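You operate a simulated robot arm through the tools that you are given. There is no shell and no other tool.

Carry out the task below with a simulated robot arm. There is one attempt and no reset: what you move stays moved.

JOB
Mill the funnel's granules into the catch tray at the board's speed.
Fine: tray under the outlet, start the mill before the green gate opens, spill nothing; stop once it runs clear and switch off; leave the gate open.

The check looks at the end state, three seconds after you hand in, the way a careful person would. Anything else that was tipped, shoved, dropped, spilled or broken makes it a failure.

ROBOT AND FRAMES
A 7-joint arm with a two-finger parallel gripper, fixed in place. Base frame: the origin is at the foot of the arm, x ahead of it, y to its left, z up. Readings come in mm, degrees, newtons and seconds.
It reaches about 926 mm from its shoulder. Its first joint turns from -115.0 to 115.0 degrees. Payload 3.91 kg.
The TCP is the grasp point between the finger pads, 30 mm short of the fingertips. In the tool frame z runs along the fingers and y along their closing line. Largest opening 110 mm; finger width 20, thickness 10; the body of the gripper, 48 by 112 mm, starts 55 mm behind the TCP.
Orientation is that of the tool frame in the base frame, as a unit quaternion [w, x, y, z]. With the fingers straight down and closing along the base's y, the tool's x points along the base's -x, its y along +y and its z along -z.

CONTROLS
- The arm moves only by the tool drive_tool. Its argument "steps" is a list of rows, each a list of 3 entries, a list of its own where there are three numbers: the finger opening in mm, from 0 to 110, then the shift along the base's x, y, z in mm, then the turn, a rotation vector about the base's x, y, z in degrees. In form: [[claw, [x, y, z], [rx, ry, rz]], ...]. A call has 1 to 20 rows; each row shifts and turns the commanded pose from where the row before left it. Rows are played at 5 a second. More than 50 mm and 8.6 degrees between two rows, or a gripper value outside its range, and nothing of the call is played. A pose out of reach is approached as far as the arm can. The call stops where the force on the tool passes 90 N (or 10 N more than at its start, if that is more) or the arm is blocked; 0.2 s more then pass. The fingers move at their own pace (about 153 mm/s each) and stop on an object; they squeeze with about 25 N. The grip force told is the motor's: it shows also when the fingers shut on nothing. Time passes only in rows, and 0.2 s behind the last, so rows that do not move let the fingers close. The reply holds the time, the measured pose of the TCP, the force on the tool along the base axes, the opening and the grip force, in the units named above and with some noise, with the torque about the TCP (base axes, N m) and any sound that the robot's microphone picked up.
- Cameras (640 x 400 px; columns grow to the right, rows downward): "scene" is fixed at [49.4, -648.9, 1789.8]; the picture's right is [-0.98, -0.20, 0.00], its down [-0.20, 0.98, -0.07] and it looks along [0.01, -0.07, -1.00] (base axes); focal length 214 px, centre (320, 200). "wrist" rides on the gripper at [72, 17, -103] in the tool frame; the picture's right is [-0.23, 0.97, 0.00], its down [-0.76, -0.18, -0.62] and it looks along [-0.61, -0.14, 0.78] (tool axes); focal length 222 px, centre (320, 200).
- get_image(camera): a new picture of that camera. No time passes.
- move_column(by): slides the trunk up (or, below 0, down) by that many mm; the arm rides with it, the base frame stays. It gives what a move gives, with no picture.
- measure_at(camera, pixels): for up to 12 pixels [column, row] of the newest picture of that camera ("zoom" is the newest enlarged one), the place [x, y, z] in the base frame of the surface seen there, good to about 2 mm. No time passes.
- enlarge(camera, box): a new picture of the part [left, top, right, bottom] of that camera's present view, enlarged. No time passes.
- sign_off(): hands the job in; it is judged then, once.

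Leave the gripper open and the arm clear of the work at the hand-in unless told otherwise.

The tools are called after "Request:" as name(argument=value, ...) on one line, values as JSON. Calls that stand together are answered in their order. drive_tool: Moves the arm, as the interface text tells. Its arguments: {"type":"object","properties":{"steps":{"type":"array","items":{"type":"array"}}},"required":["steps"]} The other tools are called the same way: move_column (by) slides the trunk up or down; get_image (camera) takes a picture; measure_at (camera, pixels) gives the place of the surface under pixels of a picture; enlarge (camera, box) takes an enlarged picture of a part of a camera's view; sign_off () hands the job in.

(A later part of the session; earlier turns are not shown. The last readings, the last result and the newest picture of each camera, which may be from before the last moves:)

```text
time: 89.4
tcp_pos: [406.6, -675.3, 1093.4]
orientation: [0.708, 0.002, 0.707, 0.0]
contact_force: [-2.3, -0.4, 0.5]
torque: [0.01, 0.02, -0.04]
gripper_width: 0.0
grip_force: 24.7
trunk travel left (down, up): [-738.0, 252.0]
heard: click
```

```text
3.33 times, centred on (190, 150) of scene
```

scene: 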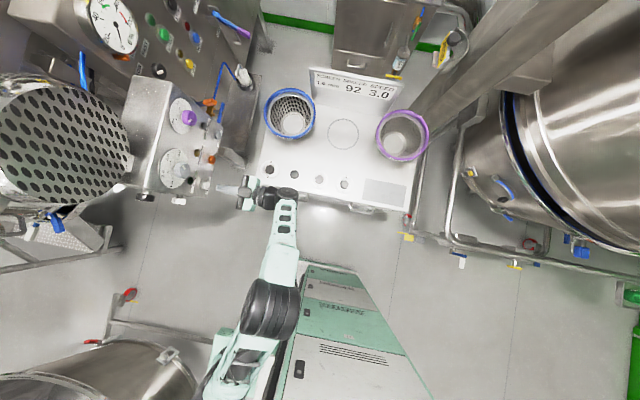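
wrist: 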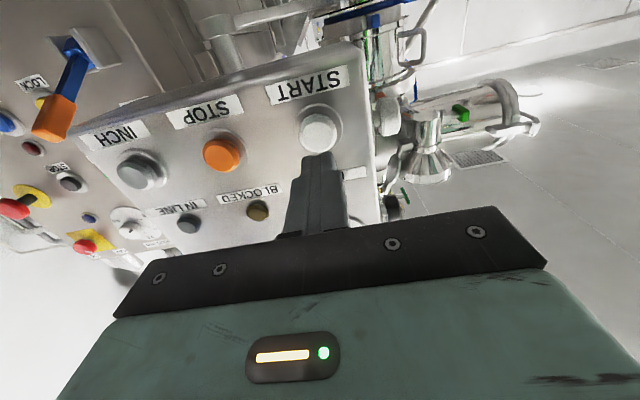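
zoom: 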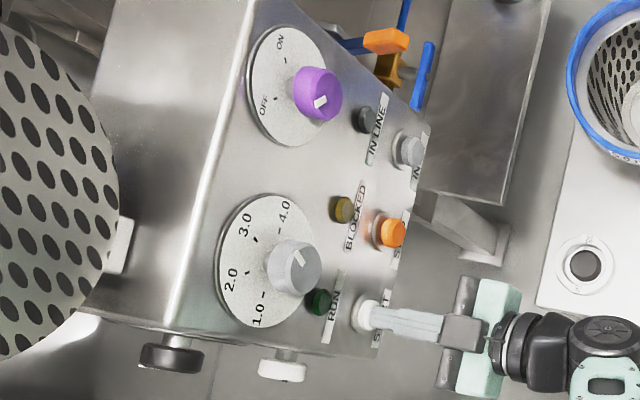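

A click, but RUN stays dark – so the mill isn't powered yet; the purple ON/OFF knob on the front panel is the next candidate. I'll back off and go to a view in front of the purple knob.

Request:
drive_tool(steps=[[0, [-15, 0, 0], [0, 0, 0]], [0, [-30, 0, 0], [0, 0, 0]], [110, [-40, -20, 20], [0, 8, 0]], [110, [-25, -20, 30], [0, 8, 0]], [110, [-15, -20, 40], [0, 8, 0]], [110, [-10, -20, 40], [0, 8, 0]], [110, [-10, -20, 40], [0, 5, 0]], [110, [-10, -20, 30], [0, 0, 0]], [110, [0, -20, 10], [0, 0, 0]]])

Request:
get_image(camera="wrist")

Request:
enlarge(camera="wrist", box=[240, 70, 420, 240])

```text
time: 91.4
tcp_pos: [252.4, -786.2, 1291.8]
orientation: [0.446, 0.003, 0.895, -0.001]
contact_force: [-0.3, 0.3, 0.8]
torque: [-0.02, -0.01, -0.01]
gripper_width: 109.9
grip_force: 0.0
out of reach, approached as far as the arm can: row 8, 9
trunk travel left (down, up): [-738.0, 252.0]
```

```text
taken
```

wrist: 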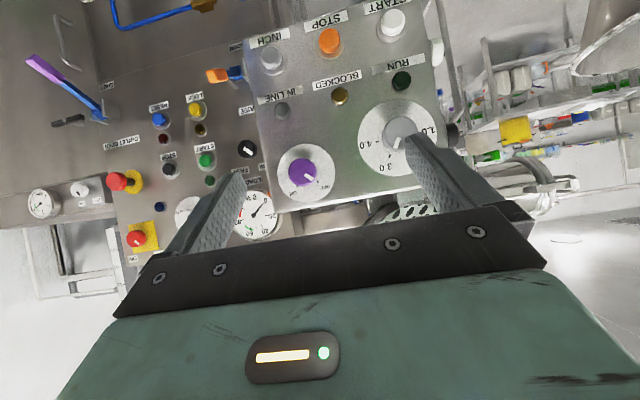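

```text
2.35 times, centred on (330, 155) of wrist
```

zoom: 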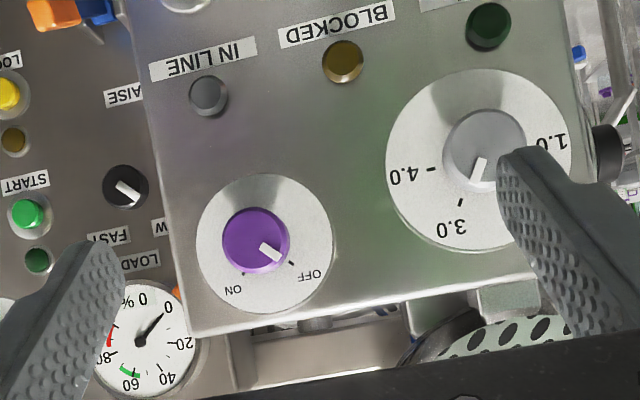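

Request:
measure_at(camera="zoom", pixels=[[255, 240], [268, 250], [232, 240], [283, 235], [255, 214], [258, 262], [243, 273], [293, 264], [210, 240], [320, 240], [265, 190]])

Request:
move_column(by=100)

```text
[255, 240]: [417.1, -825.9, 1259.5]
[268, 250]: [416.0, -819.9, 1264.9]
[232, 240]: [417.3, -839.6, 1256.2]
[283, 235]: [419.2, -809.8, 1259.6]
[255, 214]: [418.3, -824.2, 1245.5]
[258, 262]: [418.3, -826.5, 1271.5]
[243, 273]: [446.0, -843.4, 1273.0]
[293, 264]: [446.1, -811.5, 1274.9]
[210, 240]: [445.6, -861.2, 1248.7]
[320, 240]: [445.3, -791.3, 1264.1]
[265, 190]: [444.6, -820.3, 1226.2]
```

```text
time: 92.7
tcp_pos: [253.8, -784.6, 1390.7]
orientation: [0.447, 0.002, 0.894, 0.0]
contact_force: [0.8, 0.1, -0.2]
torque: [0.01, 0.01, 0.04]
gripper_width: 110.0
grip_force: 0.1
trunk travel left (down, up): [-838.0, 152.0]
```

Purple knob: centre (y=-826.5, z=1259.5), OFF→ON is +90° about x. I'll check where the orange lever near the box stands, to stay clear of it.

Request:
get_image(camera="scene")

Request:
measure_at(camera="scene", pixels=[[207, 102], [210, 108], [200, 105], [220, 115], [222, 60], [245, 75], [150, 75], [156, 70]])

```text
taken
```

scene: 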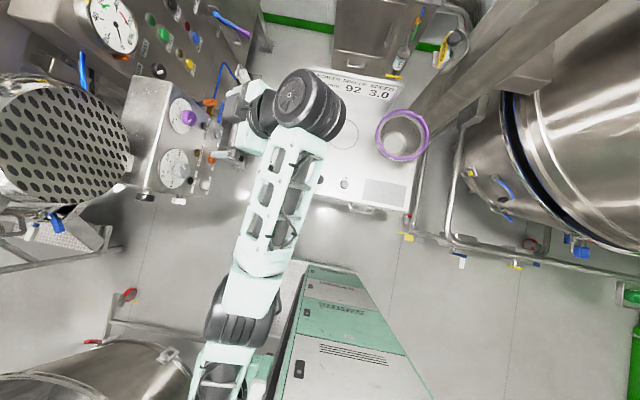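

```text
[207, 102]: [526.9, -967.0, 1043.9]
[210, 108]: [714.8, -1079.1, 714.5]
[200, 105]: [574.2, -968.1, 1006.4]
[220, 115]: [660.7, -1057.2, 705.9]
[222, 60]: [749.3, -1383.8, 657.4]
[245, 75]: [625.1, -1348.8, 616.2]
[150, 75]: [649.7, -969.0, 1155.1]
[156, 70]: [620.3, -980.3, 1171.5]
```

The lever is well away. Move to (340,-826.5,1259.5), level, then roll -42°.

Request:
drive_tool(steps=[[60, [17, -8, -26], [0, -8, 0]], [60, [17, -8, -26], [0, -8, 0]], [60, [17, -8, -26], [0, -8, 0]], [60, [17, -8, -26], [0, -8, 0]], [60, [18, -8, -26], [0, -5, 0]], [60, [0, -2, -1], [-8, 0, 0]], [60, [0, 0, 0], [-8, 0, 0]], [60, [0, 0, 0], [-8, 0, 0]], [60, [0, 0, 0], [-8, 0, 0]], [60, [0, 0, 0], [-8, 0, 0]]])

Request:
get_image(camera="wrist")

```text
time: 94.9
tcp_pos: [338.7, -829.0, 1260.5]
orientation: [0.665, -0.241, 0.664, -0.243]
contact_force: [-0.5, 0.6, 0.4]
torque: [0.01, 0.04, 0.02]
gripper_width: 59.9
grip_force: 0.0
trunk travel left (down, up): [-838.0, 152.0]
```

```text
taken
```

wrist: 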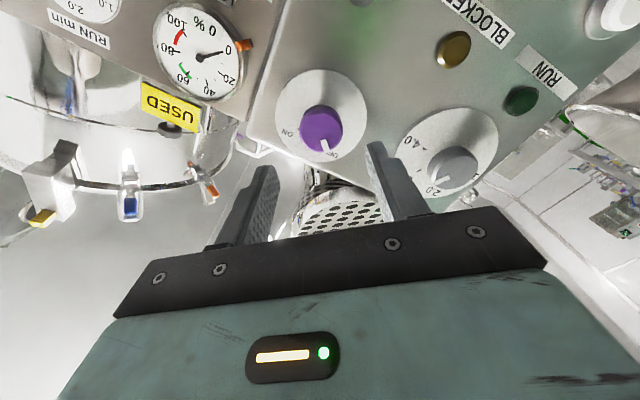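

Approach to x=409 and close on the purple knob.

Request:
drive_tool(steps=[[60, [35, 1.5, -0.5], [0, 0, 0]], [60, [35, 1, -0.3], [0, 0, 0]], [60, [0, 0, 0], [0, 0, 0]], [20, [0, 0, 0], [0, 0, 0]], [20, [0, 0, 0], [0, 0, 0]], [20, [0, 0, 0], [0, 0, 0]]])

Request:
drive_tool(steps=[[20, [0, 0, 0], [4, 0, 0]], [20, [0, 0, 0], [4, 0, 0]], [20, [0, 0, 0], [4, 0, 0]], [20, [0, 0, 0], [4, 0, 0]], [20, [0, 0, 0], [4, 0, 0]], [20, [0, 0, 0], [0, 0, 0]]])

Request:
get_image(camera="wrist")

```text
time: 96.3
tcp_pos: [409.5, -827.8, 1259.9]
orientation: [0.665, -0.24, 0.664, -0.242]
contact_force: [1.1, -12.0, 8.6]
torque: [0.05, 0.49, -0.81]
gripper_width: 37.8
grip_force: 45.2
trunk travel left (down, up): [-838.0, 152.0]
```

```text
time: 97.7
tcp_pos: [408.7, -827.4, 1261.3]
orientation: [0.698, -0.12, 0.695, -0.123]
contact_force: [8.5, -30.3, 25.4]
torque: [-0.08, 0.79, -0.37]
gripper_width: 37.3
grip_force: 45.4
trunk travel left (down, up): [-838.0, 152.0]
```

```text
taken
```

wrist: 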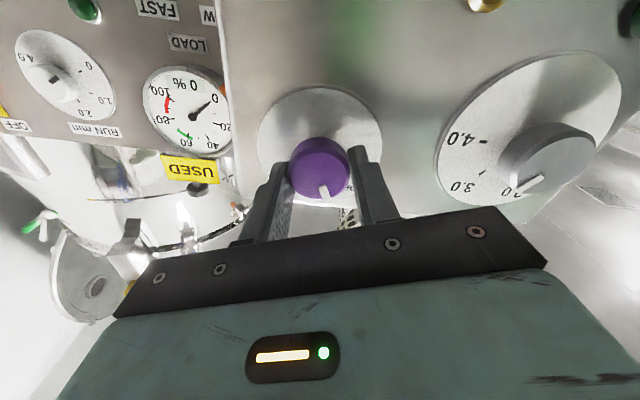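

Force shows I'm slightly off-centre; correcting by ~1 mm toward -y/+z while turning another 24°.

Request:
drive_tool(steps=[[20, [0, -0.5, 0.4], [4, 0, 0]], [20, [0, -0.5, 0.4], [4, 0, 0]], [20, [0, 0, 0], [4, 0, 0]], [20, [0, 0, 0], [4, 0, 0]], [20, [0, 0, 0], [4, 0, 0]], [20, [0, 0, 0], [4, 0, 0]], [20, [0, 0, 0], [0, 0, 0]]])

```text
time: 99.3
tcp_pos: [408.9, -828.6, 1260.4]
orientation: [0.708, 0.029, 0.705, 0.024]
contact_force: [8.4, -31.0, 24.9]
torque: [-0.03, -0.11, -0.41]
gripper_width: 37.3
grip_force: 44.9
trunk travel left (down, up): [-838.0, 152.0]
```

Request:
drive_tool(steps=[[20, [0, -0.4, 0.3], [4, 0, 0]], [20, [0, -0.4, 0.3], [4, 0, 0]], [20, [0, 0, 0], [4, 0, 0]], [20, [0, 0, 0], [4, 0, 0]], [20, [0, 0, 0], [4, 0, 0]], [20, [0, 0, 0], [0, 0, 0]]])

Request:
get_image(camera="wrist")

```text
time: 100.7
tcp_pos: [410.4, -828.9, 1261.6]
orientation: [0.692, 0.152, 0.69, 0.146]
contact_force: [5.3, -28.3, 17.9]
torque: [-0.03, -0.68, -0.63]
gripper_width: 37.4
grip_force: 45.6
trunk travel left (down, up): [-838.0, 152.0]
```

```text
taken
```

wrist: 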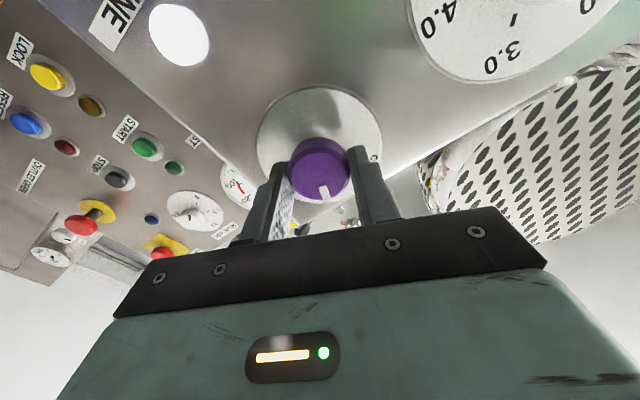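

The IN LINE lamp is now lit (white at (180,35)) – the purple knob is the mill's power and the tray is in line. Finishing the turn to ON.

Request:
drive_tool(steps=[[20, [0, -0.3, 0.2], [4, 0, 0]], [20, [0, 0, 0], [4, 0, 0]], [20, [0, 0, 0], [4, 0, 0]], [20, [0, 0, 0], [4, 0, 0]], [20, [0, 0, 0], [4, 0, 0]], [20, [0, 0, 0], [0, 0, 0]]])

Request:
get_image(camera="wrist")

```text
time: 102.1
tcp_pos: [410.0, -828.7, 1260.2]
orientation: [0.655, 0.268, 0.655, 0.265]
contact_force: [4.7, -28.7, 12.6]
torque: [0.01, -0.43, -0.74]
gripper_width: 37.4
grip_force: 45.4
trunk travel left (down, up): [-838.0, 152.0]
```

```text
taken
```

wrist: 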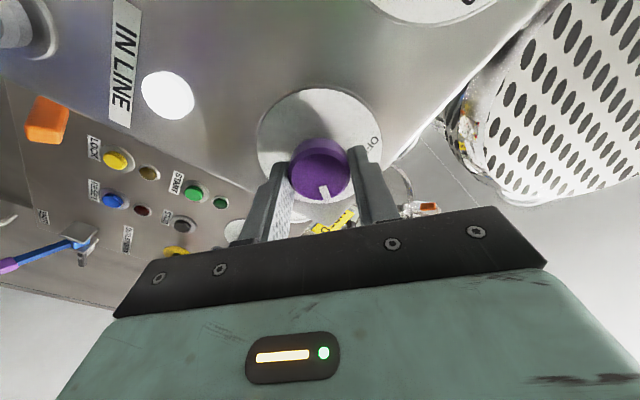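

84° turned; 4° more then release and back off.

Request:
drive_tool(steps=[[20, [0, 0, 0], [4, 0, 0]], [60, [0, 0, 0], [0, 0, 0]], [60, [0, 0, 0], [0, 0, 0]], [60, [-35, 0, 0], [0, 0, 0]], [60, [-40, 0, 0], [-8, 0, 0]], [60, [-20, 10, 0], [-8, 0, 0]], [60, [0, 15, 0], [-8, 0, 0]], [60, [0, 15, 0], [-8, 0, 0]], [60, [0, 15, 0], [-8, 0, 0]], [60, [0, 0, 0], [-7, 0, 0]]])

Request:
get_image(camera="wrist")

Request:
enlarge(camera="wrist", box=[140, 0, 400, 230])

```text
time: 104.3
tcp_pos: [313.6, -773.5, 1262.6]
orientation: [0.708, 0.007, 0.707, 0.006]
contact_force: [0.4, 0.1, -0.1]
torque: [0.02, -0.03, 0.01]
gripper_width: 59.8
grip_force: 0.1
trunk travel left (down, up): [-838.0, 152.0]
```

```text
taken
```

wrist: 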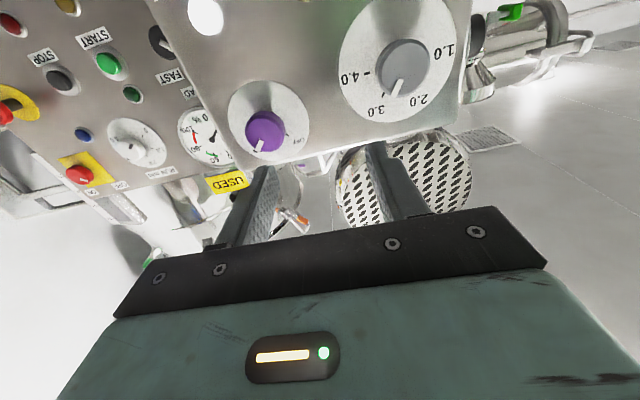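

```text
1.74 times, centred on (270, 115) of wrist
```

zoom: 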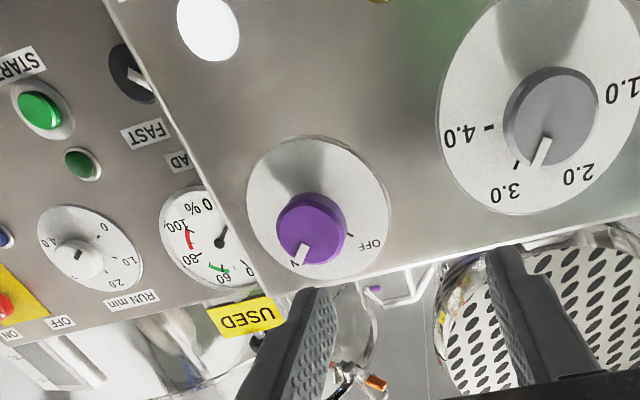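

Purple is on ON and IN LINE is lit. The white side switch, which I turned on, doesn't seem to be the power, so I'll restore it to OFF before starting. Going back around to the side face.

Request:
drive_tool(steps=[[60, [-15, 30, 0], [0, 0, -6]], [60, [-15, 40, 0], [0, 0, -8]], [60, [0, 40, 0], [0, 0, -8]], [60, [0, 40, 0], [0, 0, -8]], [60, [0, 40, 0], [0, 0, -8]], [60, [10, 40, 0], [0, 0, -8]], [60, [20, 35, 0], [0, 0, -8]], [60, [40, 10, 0], [0, 0, -8]], [60, [45, 0, 0], [0, 0, -8]], [60, [45, 0, 0], [0, 0, -8]], [60, [40, 0, 0], [0, 0, -8]], [60, [17, 0, 0], [0, 0, -4]]])

Request:
get_image(camera="wrist")

Request:
get_image(camera="scene")

```text
time: 106.9
tcp_pos: [184.3, -599.8, 1293.6]
orientation: [0.521, 0.487, 0.516, -0.474]
contact_force: [-0.1, 0.0, 0.1]
torque: [0.0, 0.03, 0.01]
gripper_width: 60.0
grip_force: 0.0
out of reach, approached as far as the arm can: row 7, 8, 9, 10, 11, 12
trunk travel left (down, up): [-838.0, 152.0]
```

```text
taken
```

wrist: 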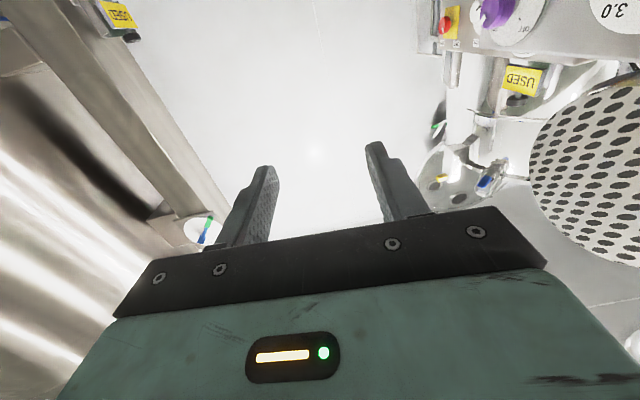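

```text
taken
```

scene: 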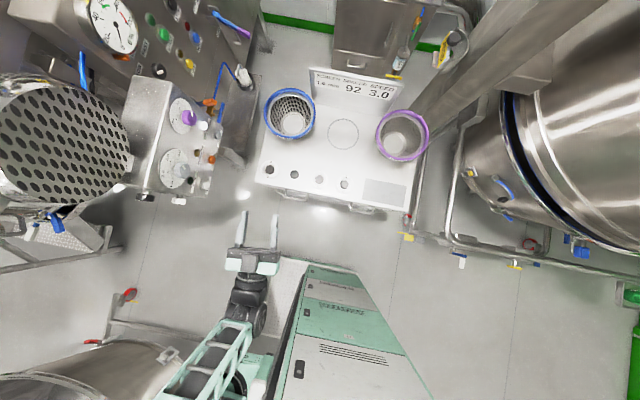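

The arm is limited close to the trunk with the tool level. I'll pitch the tool down 48° (as before) while moving over toward (497,-465).

Request:
drive_tool(steps=[[60, [0, 0, 0], [8, 0, 0]], [60, [0, 0, 0], [8, 0, 0]], [60, [0, 0, 0], [8, 0, 0]], [60, [0, 0, 0], [8, 0, 0]], [60, [0, 0, 0], [8, 0, 0]], [60, [0, 0, 0], [8, 0, 0]], [60, [45, 15, 0], [0, 0, 0]], [60, [45, 18, 0], [0, 0, 0]], [60, [45, 18, 0], [0, 0, 0]], [60, [45, 18, 0], [0, 0, 0]], [60, [45, 18, 0], [0, 0, 0]], [60, [45, 18, 0], [0, 0, 0]], [60, [45, 18, 0], [0, 0, 0]]])

Request:
get_image(camera="wrist")

Request:
get_image(camera="scene")

```text
time: 109.7
tcp_pos: [501.6, -479.0, 1292.8]
orientation: [0.299, 0.649, 0.653, -0.251]
contact_force: [-0.8, -0.2, 0.4]
torque: [0.03, -0.03, 0.03]
gripper_width: 59.8
grip_force: 0.1
out of reach, approached as far as the arm can: row 6
trunk travel left (down, up): [-838.0, 152.0]
```

```text
taken
```

wrist: 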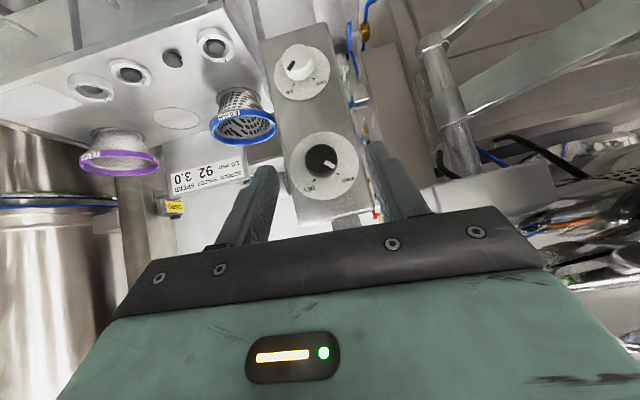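

```text
taken
```

scene: 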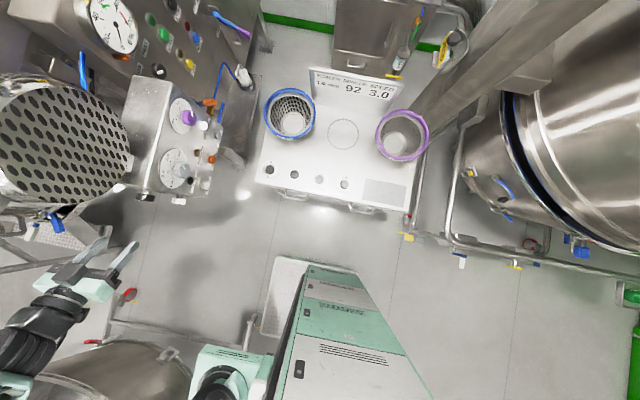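

Fine. Lower the trunk 180 mm, correct the heading by -5°, level the tool and look.

Request:
move_column(by=-180)

Request:
drive_tool(steps=[[70, [0, -6, 0], [0, 0, -5.2]], [70, [0, -8, 0], [-8, 0, 0]], [70, [0, -8, 0], [-8, 0, 0]], [70, [0, -8, 0], [-8, 0, 0]], [70, [0, -8, 0], [-8, 0, 0]], [70, [0, -8, 0], [-8, 0, 0]], [70, [0, 0, 0], [-4, 0, 0]]])

```text
time: 111.7
tcp_pos: [501.9, -476.9, 1113.5]
orientation: [0.299, 0.648, 0.654, -0.251]
contact_force: [0.7, 0.2, 0.0]
torque: [0.05, 0.04, 0.02]
gripper_width: 60.1
grip_force: 0.1
trunk travel left (down, up): [-658.0, 332.0]
```

```text
time: 113.3
tcp_pos: [501.8, -523.5, 1113.3]
orientation: [0.522, 0.518, 0.48, -0.478]
contact_force: [-0.6, -0.5, -0.4]
torque: [0.03, -0.01, 0.01]
gripper_width: 70.2
grip_force: 0.1
trunk travel left (down, up): [-658.0, 332.0]
```

Level. Pre-roll to about -35° and approach the knob.

Request:
drive_tool(steps=[[60, [0, 0, -0.5], [0, -8, 0]], [60, [0, 0, -0.5], [0, -8, 0]], [60, [0, 0, -0.5], [0, -8, 0]], [60, [0, 0, -0.5], [0, -6, 0]], [60, [0, 0, 0], [0, 0, 0]]])

Request:
get_image(camera="wrist")

```text
time: 114.5
tcp_pos: [503.0, -523.9, 1110.6]
orientation: [0.628, 0.626, 0.328, -0.327]
contact_force: [0.3, 0.2, 0.6]
torque: [-0.02, -0.03, -0.02]
gripper_width: 59.9
grip_force: 0.1
trunk travel left (down, up): [-658.0, 332.0]
```

```text
taken
```

wrist: 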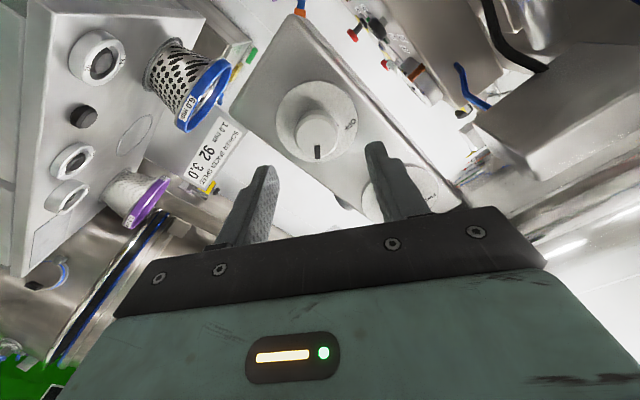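

Approach to y=-590 and grip.

Request:
drive_tool(steps=[[60, [-1, -33, 0.3], [0, 0, 0]], [60, [-0.8, -33, 0.2], [0, 0, 0]], [60, [0, 0, 0], [0, 0, 0]], [20, [0, 0, 0], [0, 0, 0]], [20, [0, 0, 0], [0, 0, 0]], [20, [0, 0, 0], [0, 0, 0]]])

Request:
get_image(camera="wrist")

```text
time: 115.9
tcp_pos: [499.8, -590.4, 1110.4]
orientation: [0.626, 0.627, 0.328, -0.329]
contact_force: [-10.8, 2.6, -12.4]
torque: [0.08, -0.01, -0.4]
gripper_width: 37.4
grip_force: 44.8
trunk travel left (down, up): [-658.0, 332.0]
```

```text
taken
```

wrist: 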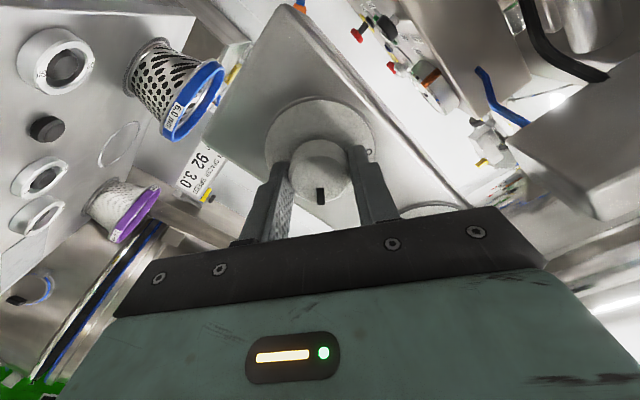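

Gripped. Turning back (+y rotation) 40°.

Request:
drive_tool(steps=[[20, [-0.3, 0, -0.3], [0, 4, 0]], [20, [0, 0, 0], [0, 4, 0]], [20, [0, 0, 0], [0, 4, 0]], [20, [0, 0, 0], [0, 4, 0]], [20, [0, 0, 0], [0, 4, 0]], [20, [0, 0, 0], [0, 4, 0]], [20, [0, 0, 0], [0, 4, 0]], [20, [0, 0, 0], [0, 4, 0]], [20, [0, 0, 0], [0, 4, 0]], [20, [0, 0, 0], [0, 4, 0]], [20, [0, 0, 0], [0, 0, 0]]])

Request:
get_image(camera="wrist")

```text
time: 118.3
tcp_pos: [499.4, -590.3, 1110.6]
orientation: [0.475, 0.477, 0.523, -0.523]
contact_force: [-15.4, 2.6, -16.9]
torque: [0.45, 0.02, -0.26]
gripper_width: 37.5
grip_force: 45.0
trunk travel left (down, up): [-658.0, 332.0]
```

```text
taken
```

wrist: 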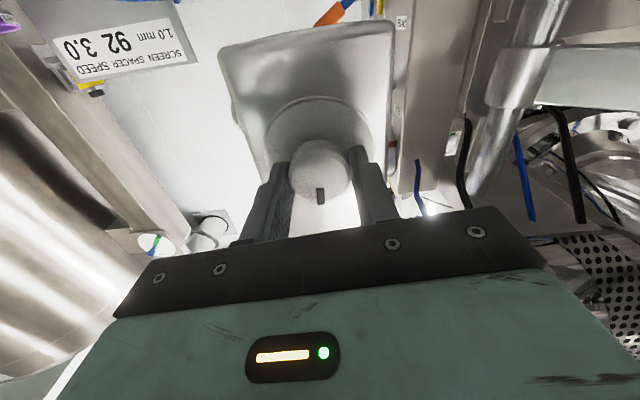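

Pointer follows. Turn another 40°.

Request:
drive_tool(steps=[[20, [-0.3, 0, -0.3], [0, 4, 0]], [20, [0, 0, 0], [0, 4, 0]], [20, [0, 0, 0], [0, 4, 0]], [20, [0, 0, 0], [0, 4, 0]], [20, [0, 0, 0], [0, 4, 0]], [20, [0, 0, 0], [0, 4, 0]], [20, [0, 0, 0], [0, 4, 0]], [20, [0, 0, 0], [0, 4, 0]], [20, [0, 0, 0], [0, 4, 0]], [20, [0, 0, 0], [0, 4, 0]], [20, [0, 0, 0], [0, 0, 0]]])

Request:
get_image(camera="wrist")

```text
time: 120.7
tcp_pos: [500.1, -590.1, 1111.1]
orientation: [0.268, 0.268, 0.655, -0.653]
contact_force: [-8.2, -0.4, -15.3]
torque: [-0.56, -0.03, 0.22]
gripper_width: 37.2
grip_force: 44.7
trunk travel left (down, up): [-658.0, 332.0]
```

```text
taken
```

wrist: 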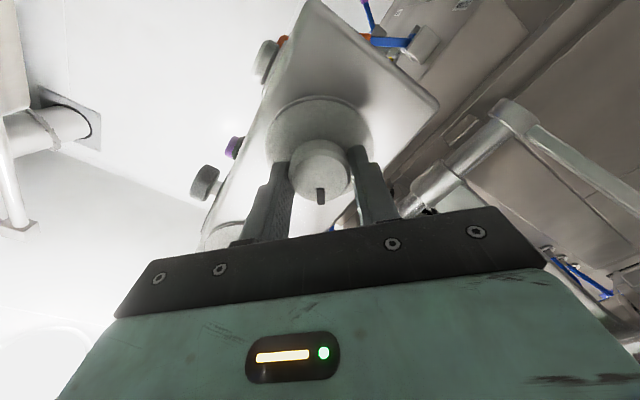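

This matches the original OFF picture. Release, back off, undo roll and pitch to verify.

Request:
drive_tool(steps=[[60, [0, 0, 0], [0, 0, 0]], [60, [0, 0, 0], [0, 0, 0]], [60, [0, 35, 0], [0, 0, 0]], [60, [0, 35, 0], [0, -8, 0]], [60, [0, 30, 0], [0, -8, 0]], [110, [0, 25, 0], [0, -8, 0]], [110, [0, 0, 0], [0, -8, 0]], [110, [0, 0, 0], [0, -8, 0]], [110, [0, 0, 0], [8, -5, 0]], [110, [0, 0, 0], [8, 0, 0]], [110, [0, 0, 0], [8, 0, 0]], [110, [0, 0, 0], [8, 0, 0]], [110, [0, 0, 0], [8, 0, 0]], [110, [0, 0, 0], [8, 0, 0]]])

Request:
get_image(camera="wrist")

Request:
enlarge(camera="wrist", box=[270, 130, 430, 250])

Request:
get_image(camera="scene")

Request:
enlarge(camera="scene", box=[130, 90, 250, 210])

```text
refused: row 9 steps farther than a row can; nothing moved
```

```text
taken
```

wrist: 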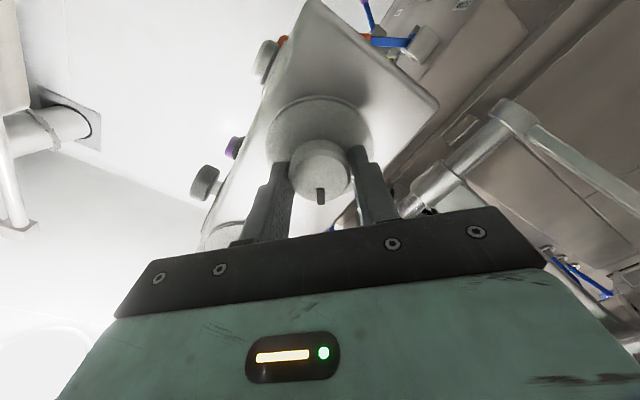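

```text
3.33 times, centred on (350, 190) of wrist
```

zoom: 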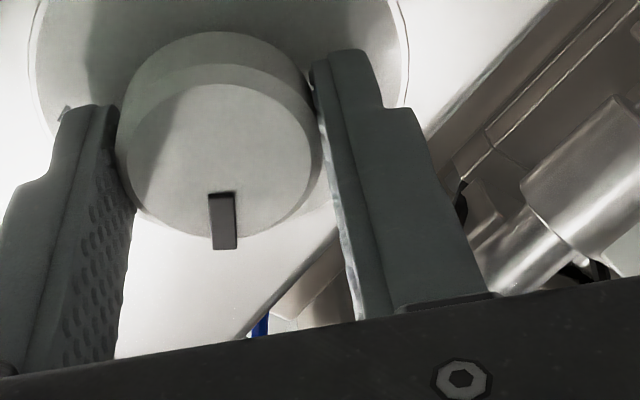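

```text
taken
```

scene: 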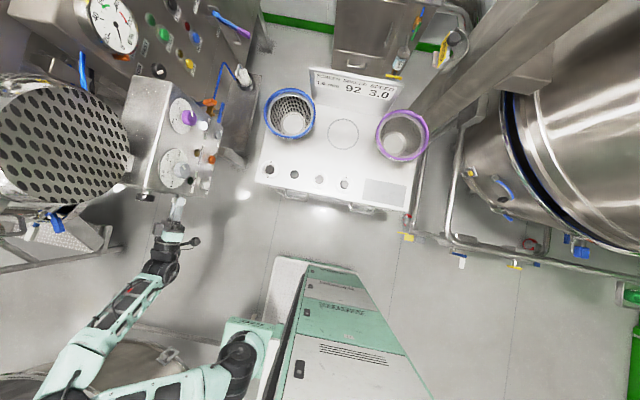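

```text
3.33 times, centred on (190, 150) of scene
```

zoom: 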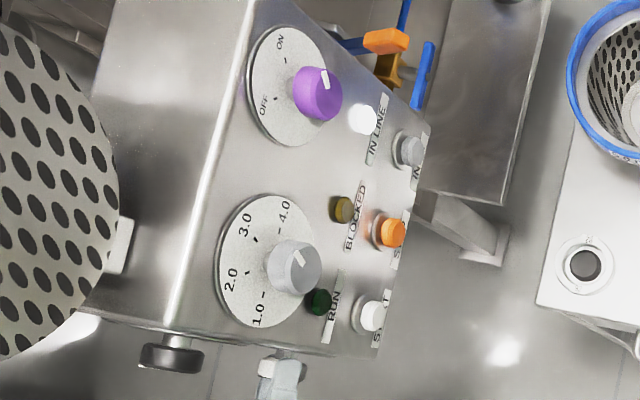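

One row combined too much turn; repeating with that fixed (IN LINE is lit in the scene view).

Request:
drive_tool(steps=[[60, [0, 0, 0], [0, 0, 0]], [60, [0, 0, 0], [0, 0, 0]], [60, [0, 35, 0], [0, 0, 0]], [60, [0, 35, 0], [0, -8, 0]], [60, [0, 30, 0], [0, -8, 0]], [110, [0, 25, 0], [0, -8, 0]], [110, [0, 0, 0], [0, -8, 0]], [110, [0, 0, 0], [0, -8, 0]], [110, [0, 0, 0], [0, -5, 0]], [110, [0, 0, 0], [8, 0, 0]], [110, [0, 0, 0], [8, 0, 0]], [110, [0, 0, 0], [8, 0, 0]], [110, [0, 0, 0], [8, 0, 0]], [110, [0, 0, 0], [8, 0, 0]], [110, [0, 0, 0], [8, 0, 0]]])

Request:
get_image(camera="wrist")

Request:
enlarge(camera="wrist", box=[270, 130, 430, 250])

```text
time: 123.9
tcp_pos: [501.6, -464.4, 1112.7]
orientation: [0.254, 0.659, 0.662, -0.252]
contact_force: [-0.4, 0.4, 0.1]
torque: [-0.02, 0.01, 0.01]
gripper_width: 109.9
grip_force: 0.0
trunk travel left (down, up): [-658.0, 332.0]
```

```text
taken
```

wrist: 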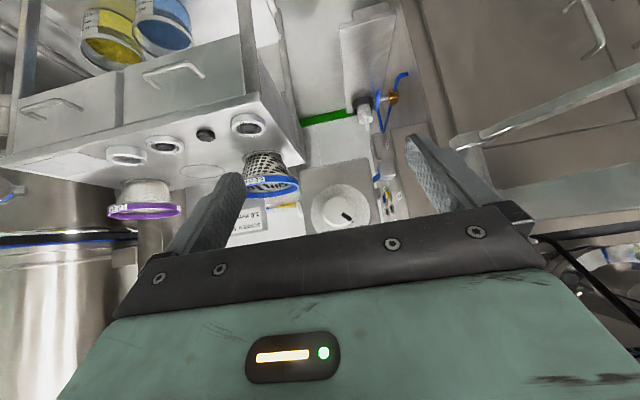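

```text
3.33 times, centred on (350, 190) of wrist
```

zoom: 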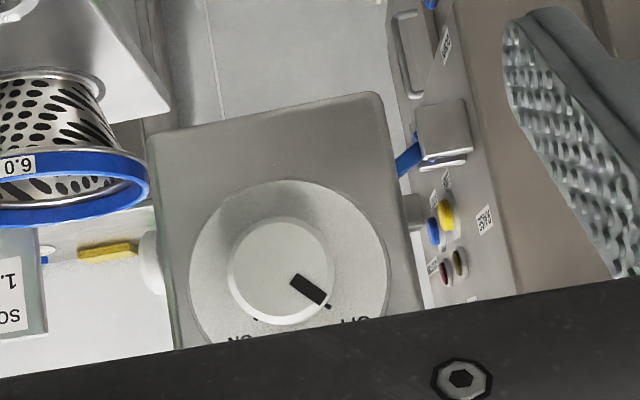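

White is back on OFF. Before starting the mill, I'll inspect the green gate handle closely: raise the trunk and swing toward heading -20° near (620,-270,1300).

Request:
move_column(by=190)

Request:
drive_tool(steps=[[110, [15, 25, 0], [0, 0, 8]], [110, [15, 25, 0], [0, 0, 8]], [110, [15, 25, 0], [0, 0, 8]], [110, [15, 25, 0], [0, 0, 8]], [110, [15, 25, 0], [0, 0, 8]], [110, [15, 25, 0], [0, 0, 8]], [110, [15, 25, 0], [0, 0, 8]], [110, [15, 20, 0], [0, 0, 8]], [110, [0, 0, 0], [0, 0, 6]]])

Request:
get_image(camera="wrist")

Request:
get_image(camera="scene")

```text
time: 126.0
tcp_pos: [502.1, -465.2, 1301.1]
orientation: [0.253, 0.658, 0.662, -0.252]
contact_force: [0.0, -0.2, -0.1]
torque: [-0.02, 0.01, 0.02]
gripper_width: 109.8
grip_force: 0.1
trunk travel left (down, up): [-848.0, 142.0]
```

```text
time: 128.0
tcp_pos: [619.5, -269.5, 1303.0]
orientation: [0.354, 0.159, 0.92, -0.061]
contact_force: [-0.1, -0.5, -0.1]
torque: [-0.01, 0.01, 0.01]
gripper_width: 110.0
grip_force: 0.1
trunk travel left (down, up): [-848.0, 142.0]
```

```text
taken
```

wrist: 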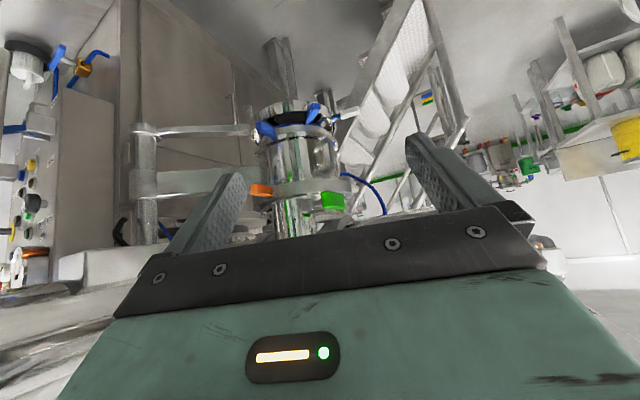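

```text
taken
```

scene: 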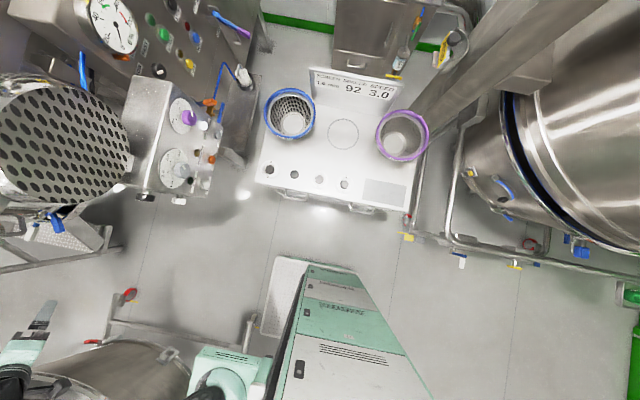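

The green handle is at (332,202), near the lower edge of view; I'll go up 100 mm and look closer.

Request:
drive_tool(steps=[[110, [0, 0, 40], [0, 0, 0]], [110, [0, 0, 40], [0, 0, 0]], [110, [0, 0, 30], [0, 0, 0]]])

Request:
get_image(camera="wrist")

Request:
enlarge(camera="wrist", box=[220, 80, 420, 230])

```text
time: 128.8
tcp_pos: [619.8, -270.9, 1412.3]
orientation: [0.353, 0.16, 0.92, -0.061]
contact_force: [0.7, 0.4, -0.7]
torque: [0.01, 0.0, 0.02]
gripper_width: 110.0
grip_force: 0.2
trunk travel left (down, up): [-848.0, 142.0]
```

```text
taken
```

wrist: 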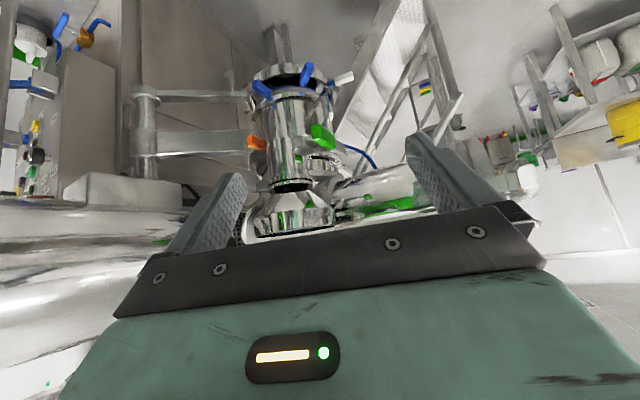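

```text
2.67 times, centred on (320, 155) of wrist
```

zoom: 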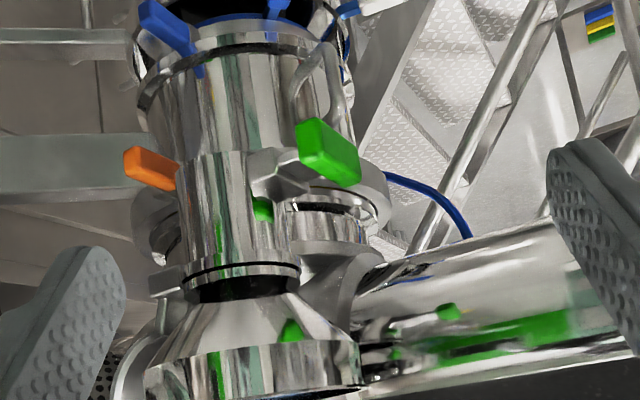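

The handle: metal stem from the pipe (zoom (275,180)) to the green grip (330,155). I'll measure its points.

Request:
measure_at(camera="zoom", pixels=[[305, 135], [330, 150], [350, 170], [315, 165], [345, 145], [270, 175], [290, 185], [255, 160], [300, 190], [262, 208], [230, 200], [210, 275]])

Request:
enlarge(camera="wrist", box=[280, 105, 360, 175])

```text
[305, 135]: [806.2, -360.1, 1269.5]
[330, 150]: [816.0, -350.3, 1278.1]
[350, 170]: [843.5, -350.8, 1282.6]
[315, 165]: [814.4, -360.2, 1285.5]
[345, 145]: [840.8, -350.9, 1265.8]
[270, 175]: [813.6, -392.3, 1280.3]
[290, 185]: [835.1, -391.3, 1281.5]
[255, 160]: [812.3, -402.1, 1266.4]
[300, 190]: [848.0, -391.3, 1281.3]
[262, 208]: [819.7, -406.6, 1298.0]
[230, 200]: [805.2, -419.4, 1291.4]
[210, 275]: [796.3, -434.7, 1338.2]
```

```text
5.71 times, centred on (320, 140) of wrist
```

zoom: 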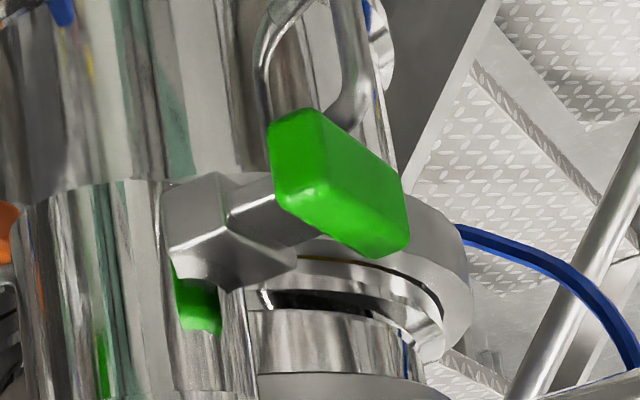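

The green grip is a bar about 40 (x) × 22 (z) × 12 (y) mm centred ≈(825,-355,1276) on a stem along y. I need to see whether it slides or turns, so I'll look at it head-on from +y.

Request:
drive_tool(steps=[[110, [20, 20, -15], [0, 0, -8]], [110, [20, 20, -15], [0, 0, -8]], [110, [20, 20, -15], [0, 0, -8]], [110, [20, 10, -15], [0, 0, -8]], [110, [20, 10, -15], [0, 0, -8]], [110, [20, 0, -15], [0, 0, -8]], [110, [20, 0, -15], [0, 0, -8]], [110, [20, 0, 0], [0, 0, -8]], [110, [20, 0, 0], [0, 0, -6]]])

Request:
get_image(camera="wrist")

Request:
enlarge(camera="wrist", box=[230, 80, 430, 230])

```text
time: 130.8
tcp_pos: [798.8, -189.8, 1306.8]
orientation: [0.254, 0.659, 0.662, -0.253]
contact_force: [-0.2, 0.3, 1.2]
torque: [0.0, -0.05, 0.02]
gripper_width: 109.9
grip_force: 0.1
trunk travel left (down, up): [-848.0, 142.0]
```

```text
taken
```

wrist: 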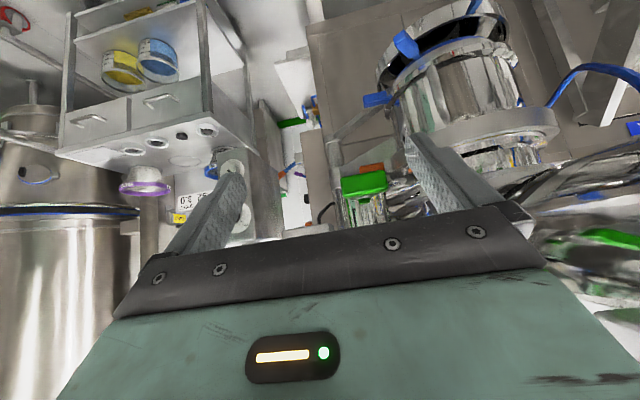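

```text
2.67 times, centred on (330, 155) of wrist
```

zoom: 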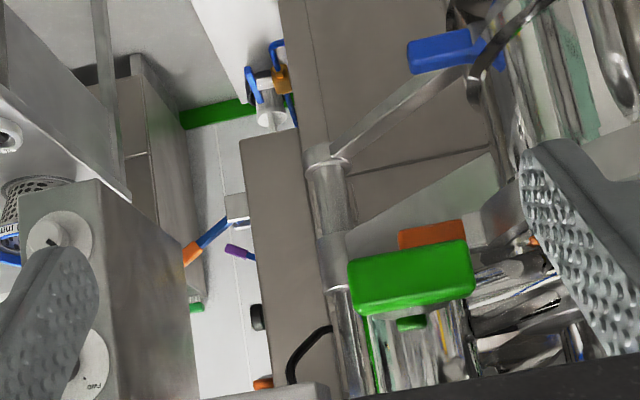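

Request:
measure_at(camera="zoom", pixels=[[352, 275], [410, 278], [470, 275], [410, 262], [410, 300], [360, 305], [468, 260], [410, 323], [390, 350], [430, 350], [355, 262]])

Request:
drive_tool(steps=[[110, [-20, 0, 30], [4, 0, 0]], [110, [-25, 0, 30], [4, 0, 0]], [110, [-25, 0, 30], [0, 0, 8]]])

Request:
get_image(camera="wrist")

Request:
enlarge(camera="wrist", box=[290, 90, 450, 220])

```text
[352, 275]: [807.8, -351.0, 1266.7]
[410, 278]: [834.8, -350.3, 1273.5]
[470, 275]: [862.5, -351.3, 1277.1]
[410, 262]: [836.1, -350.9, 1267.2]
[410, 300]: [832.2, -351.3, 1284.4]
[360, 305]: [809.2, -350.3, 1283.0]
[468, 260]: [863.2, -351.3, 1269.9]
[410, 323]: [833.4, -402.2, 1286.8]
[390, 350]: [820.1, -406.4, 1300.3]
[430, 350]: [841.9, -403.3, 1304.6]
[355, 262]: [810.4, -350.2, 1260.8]
```

```text
time: 131.6
tcp_pos: [730.6, -190.5, 1396.6]
orientation: [0.221, 0.625, 0.724, -0.191]
contact_force: [0.1, 0.8, -0.2]
torque: [-0.03, 0.05, -0.02]
gripper_width: 110.3
grip_force: 0.0
trunk travel left (down, up): [-848.0, 142.0]
```

```text
taken
```

wrist: 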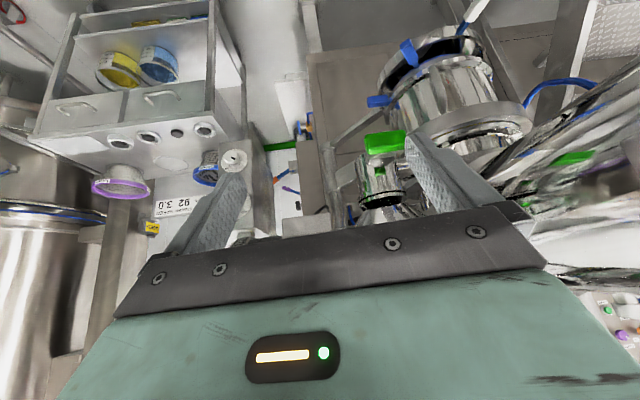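

```text
3.08 times, centred on (370, 155) of wrist
```

zoom: 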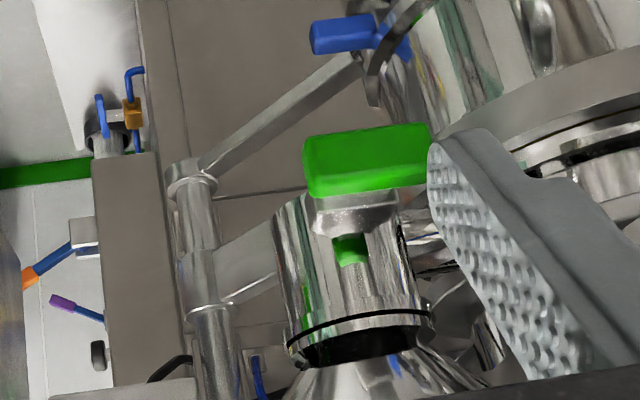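

The bar spans x 806–865, z 1260–1288, front face y≈-350, on a wide flat stem – a slide gate, to be pulled out along +y. First START the mill. Going back to the front panel.

Request:
drive_tool(steps=[[60, [-32, -28, 0], [0, 0, 6]], [60, [-32, -28, 0], [0, 0, 6]], [60, [-32, -28, 0], [0, 0, 6]], [60, [-32, -28, 0], [0, 0, 6]], [60, [-32, -28, 0], [0, 0, 6]], [60, [-32, -28, 0], [0, 0, 6]], [60, [-32, -28, 0], [0, 0, 6]], [60, [-32, -28, 0], [0, 0, 6]], [60, [-34, -30, 0], [0, 0, 6]], [60, [-34, -30, 0], [0, 0, 6]], [60, [-34, -30, 0], [0, 0, 6]], [60, [-34, -30, 0], [0, 0, 6]], [60, [-34, -30, 0], [0, 0, 6]], [60, [-34, -30, 0], [0, 0, 4]]])

Request:
get_image(camera="scene")

Request:
get_image(camera="wrist")

```text
time: 134.6
tcp_pos: [593.7, -175.7, 1359.6]
orientation: [0.292, 0.008, 0.956, -0.001]
contact_force: [0.2, -0.5, -0.8]
torque: [-0.01, 0.0, -0.01]
gripper_width: 59.9
grip_force: 0.0
out of reach, approached as far as the arm can: row 8, 9, 10, 11, 12, 13, 14
trunk travel left (down, up): [-848.0, 142.0]
```

```text
taken
```

scene: 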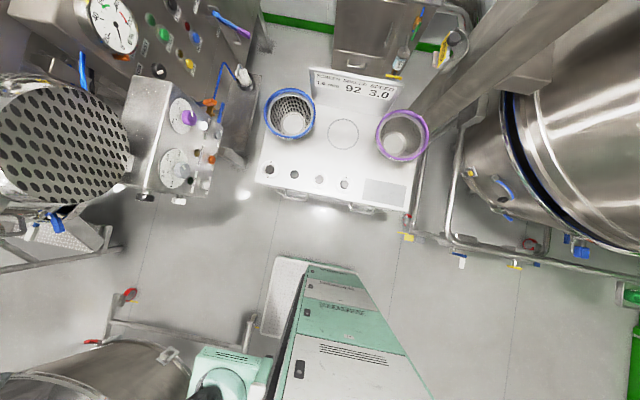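

```text
taken
```

wrist: 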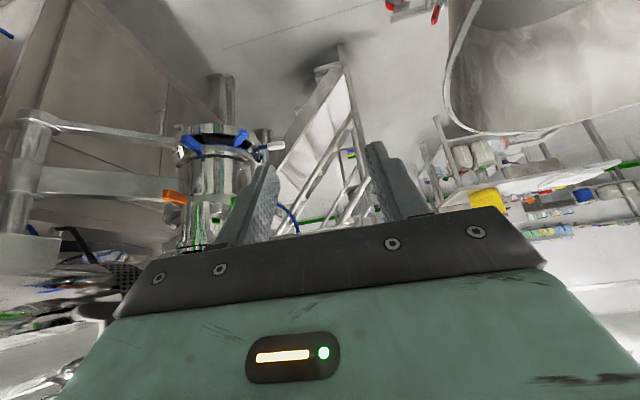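

The straight route came too near the trunk. I'll go around with a wider arc and a more vertical tool.

Request:
drive_tool(steps=[[60, [10, -40, 20], [0, 4, -4]], [60, [0, -45, 20], [0, 4, -4]], [60, [-10, -45, 20], [0, 0, -4]], [60, [-30, -35, 0], [0, 0, -4]], [60, [-35, -30, 0], [0, 0, 0]], [60, [-35, -30, 0], [0, 0, 0]], [60, [-35, -30, 0], [0, 0, 4]], [60, [-35, -30, 0], [0, 0, 4]], [60, [-35, -30, 0], [0, 0, 4]], [60, [-35, -30, 0], [0, 0, 4]], [60, [-35, -30, 0], [0, 0, 0]], [60, [-35, -30, 0], [0, 0, 0]]])

Request:
get_image(camera="scene")

Request:
get_image(camera="wrist")

```text
refused: row 3 steps farther than a row can; nothing moved
```

```text
taken
```

scene: 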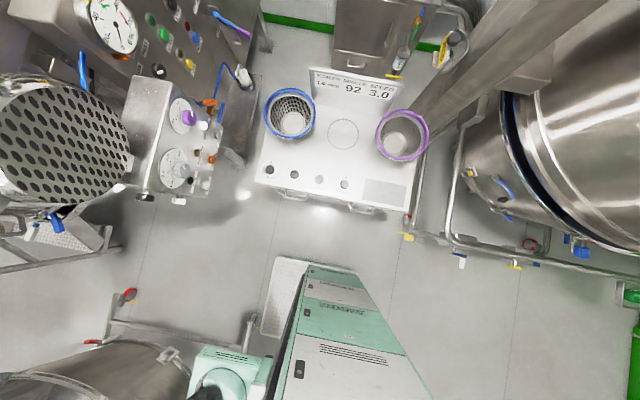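

```text
taken
```

wrist: 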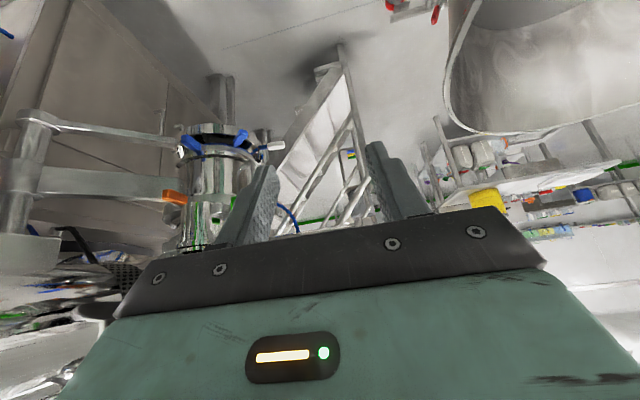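

Reducing the over-long row and repeating.

Request:
drive_tool(steps=[[60, [10, -40, 20], [0, 4, -4]], [60, [0, -42, 20], [0, 4, -4]], [60, [-10, -42, 20], [0, 0, -4]], [60, [-30, -35, 0], [0, 0, -4]], [60, [-35, -30, 0], [0, 0, 0]], [60, [-35, -30, 0], [0, 0, 0]], [60, [-35, -30, 0], [0, 0, 4]], [60, [-35, -30, 0], [0, 0, 4]], [60, [-35, -30, 0], [0, 0, 4]], [60, [-35, -30, 0], [0, 0, 4]], [60, [-35, -30, 0], [0, 0, 0]], [60, [-35, -30, 0], [0, 0, 0]]])

Request:
get_image(camera="scene")

Request:
get_image(camera="wrist")

```text
time: 137.2
tcp_pos: [584.5, -230.4, 1285.8]
orientation: [0.225, 0.0, 0.974, -0.012]
contact_force: [0.4, -0.1, 0.3]
torque: [-0.01, 0.01, -0.01]
gripper_width: 59.9
grip_force: 0.0
out of reach, approached as far as the arm can: row 2, 3, 4, 5, 6, 7, 8, 9, 10, 11, 12
trunk travel left (down, up): [-848.0, 142.0]
```

```text
taken
```

scene: 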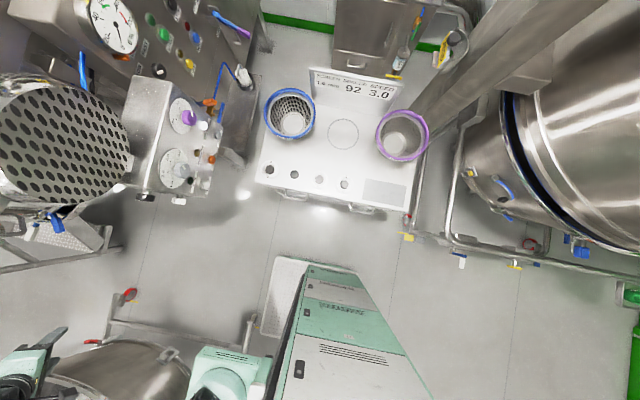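

```text
taken
```

wrist: 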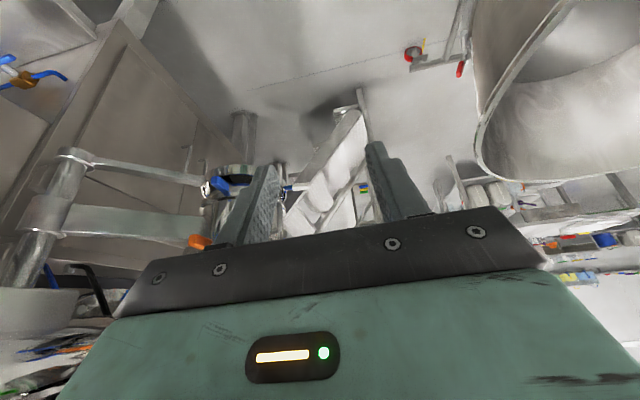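

I'll return to the earlier well-behaved route: yaw back toward -80° while moving to (620,-270), then to (500,-465).

Request:
drive_tool(steps=[[60, [12, -5, 5], [0, 0, -8]], [60, [12, -5, 5], [0, 0, -8]], [60, [10, -10, 5], [0, 0, -8]], [60, [0, -20, 0], [0, 0, -8]], [60, [-10, -30, 0], [0, 0, -8]], [60, [-15, -30, 0], [0, 0, -8]], [60, [-20, -30, 0], [0, 0, -8]], [60, [-20, -30, 0], [0, 0, -8]], [60, [-20, -30, 0], [0, 0, -8]], [60, [-20, -30, 0], [0, 0, -8]]])

Request:
get_image(camera="scene")

```text
time: 139.4
tcp_pos: [511.9, -450.0, 1300.5]
orientation: [0.17, 0.624, 0.749, -0.147]
contact_force: [0.5, 0.3, 1.1]
torque: [-0.03, -0.02, 0.02]
gripper_width: 60.0
grip_force: 0.2
trunk travel left (down, up): [-848.0, 142.0]
```

```text
taken
```

scene: 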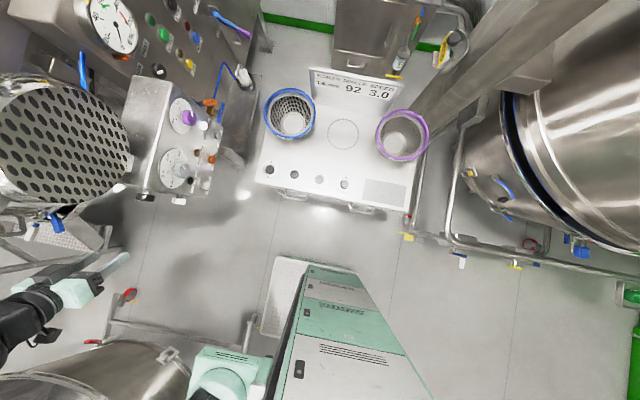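

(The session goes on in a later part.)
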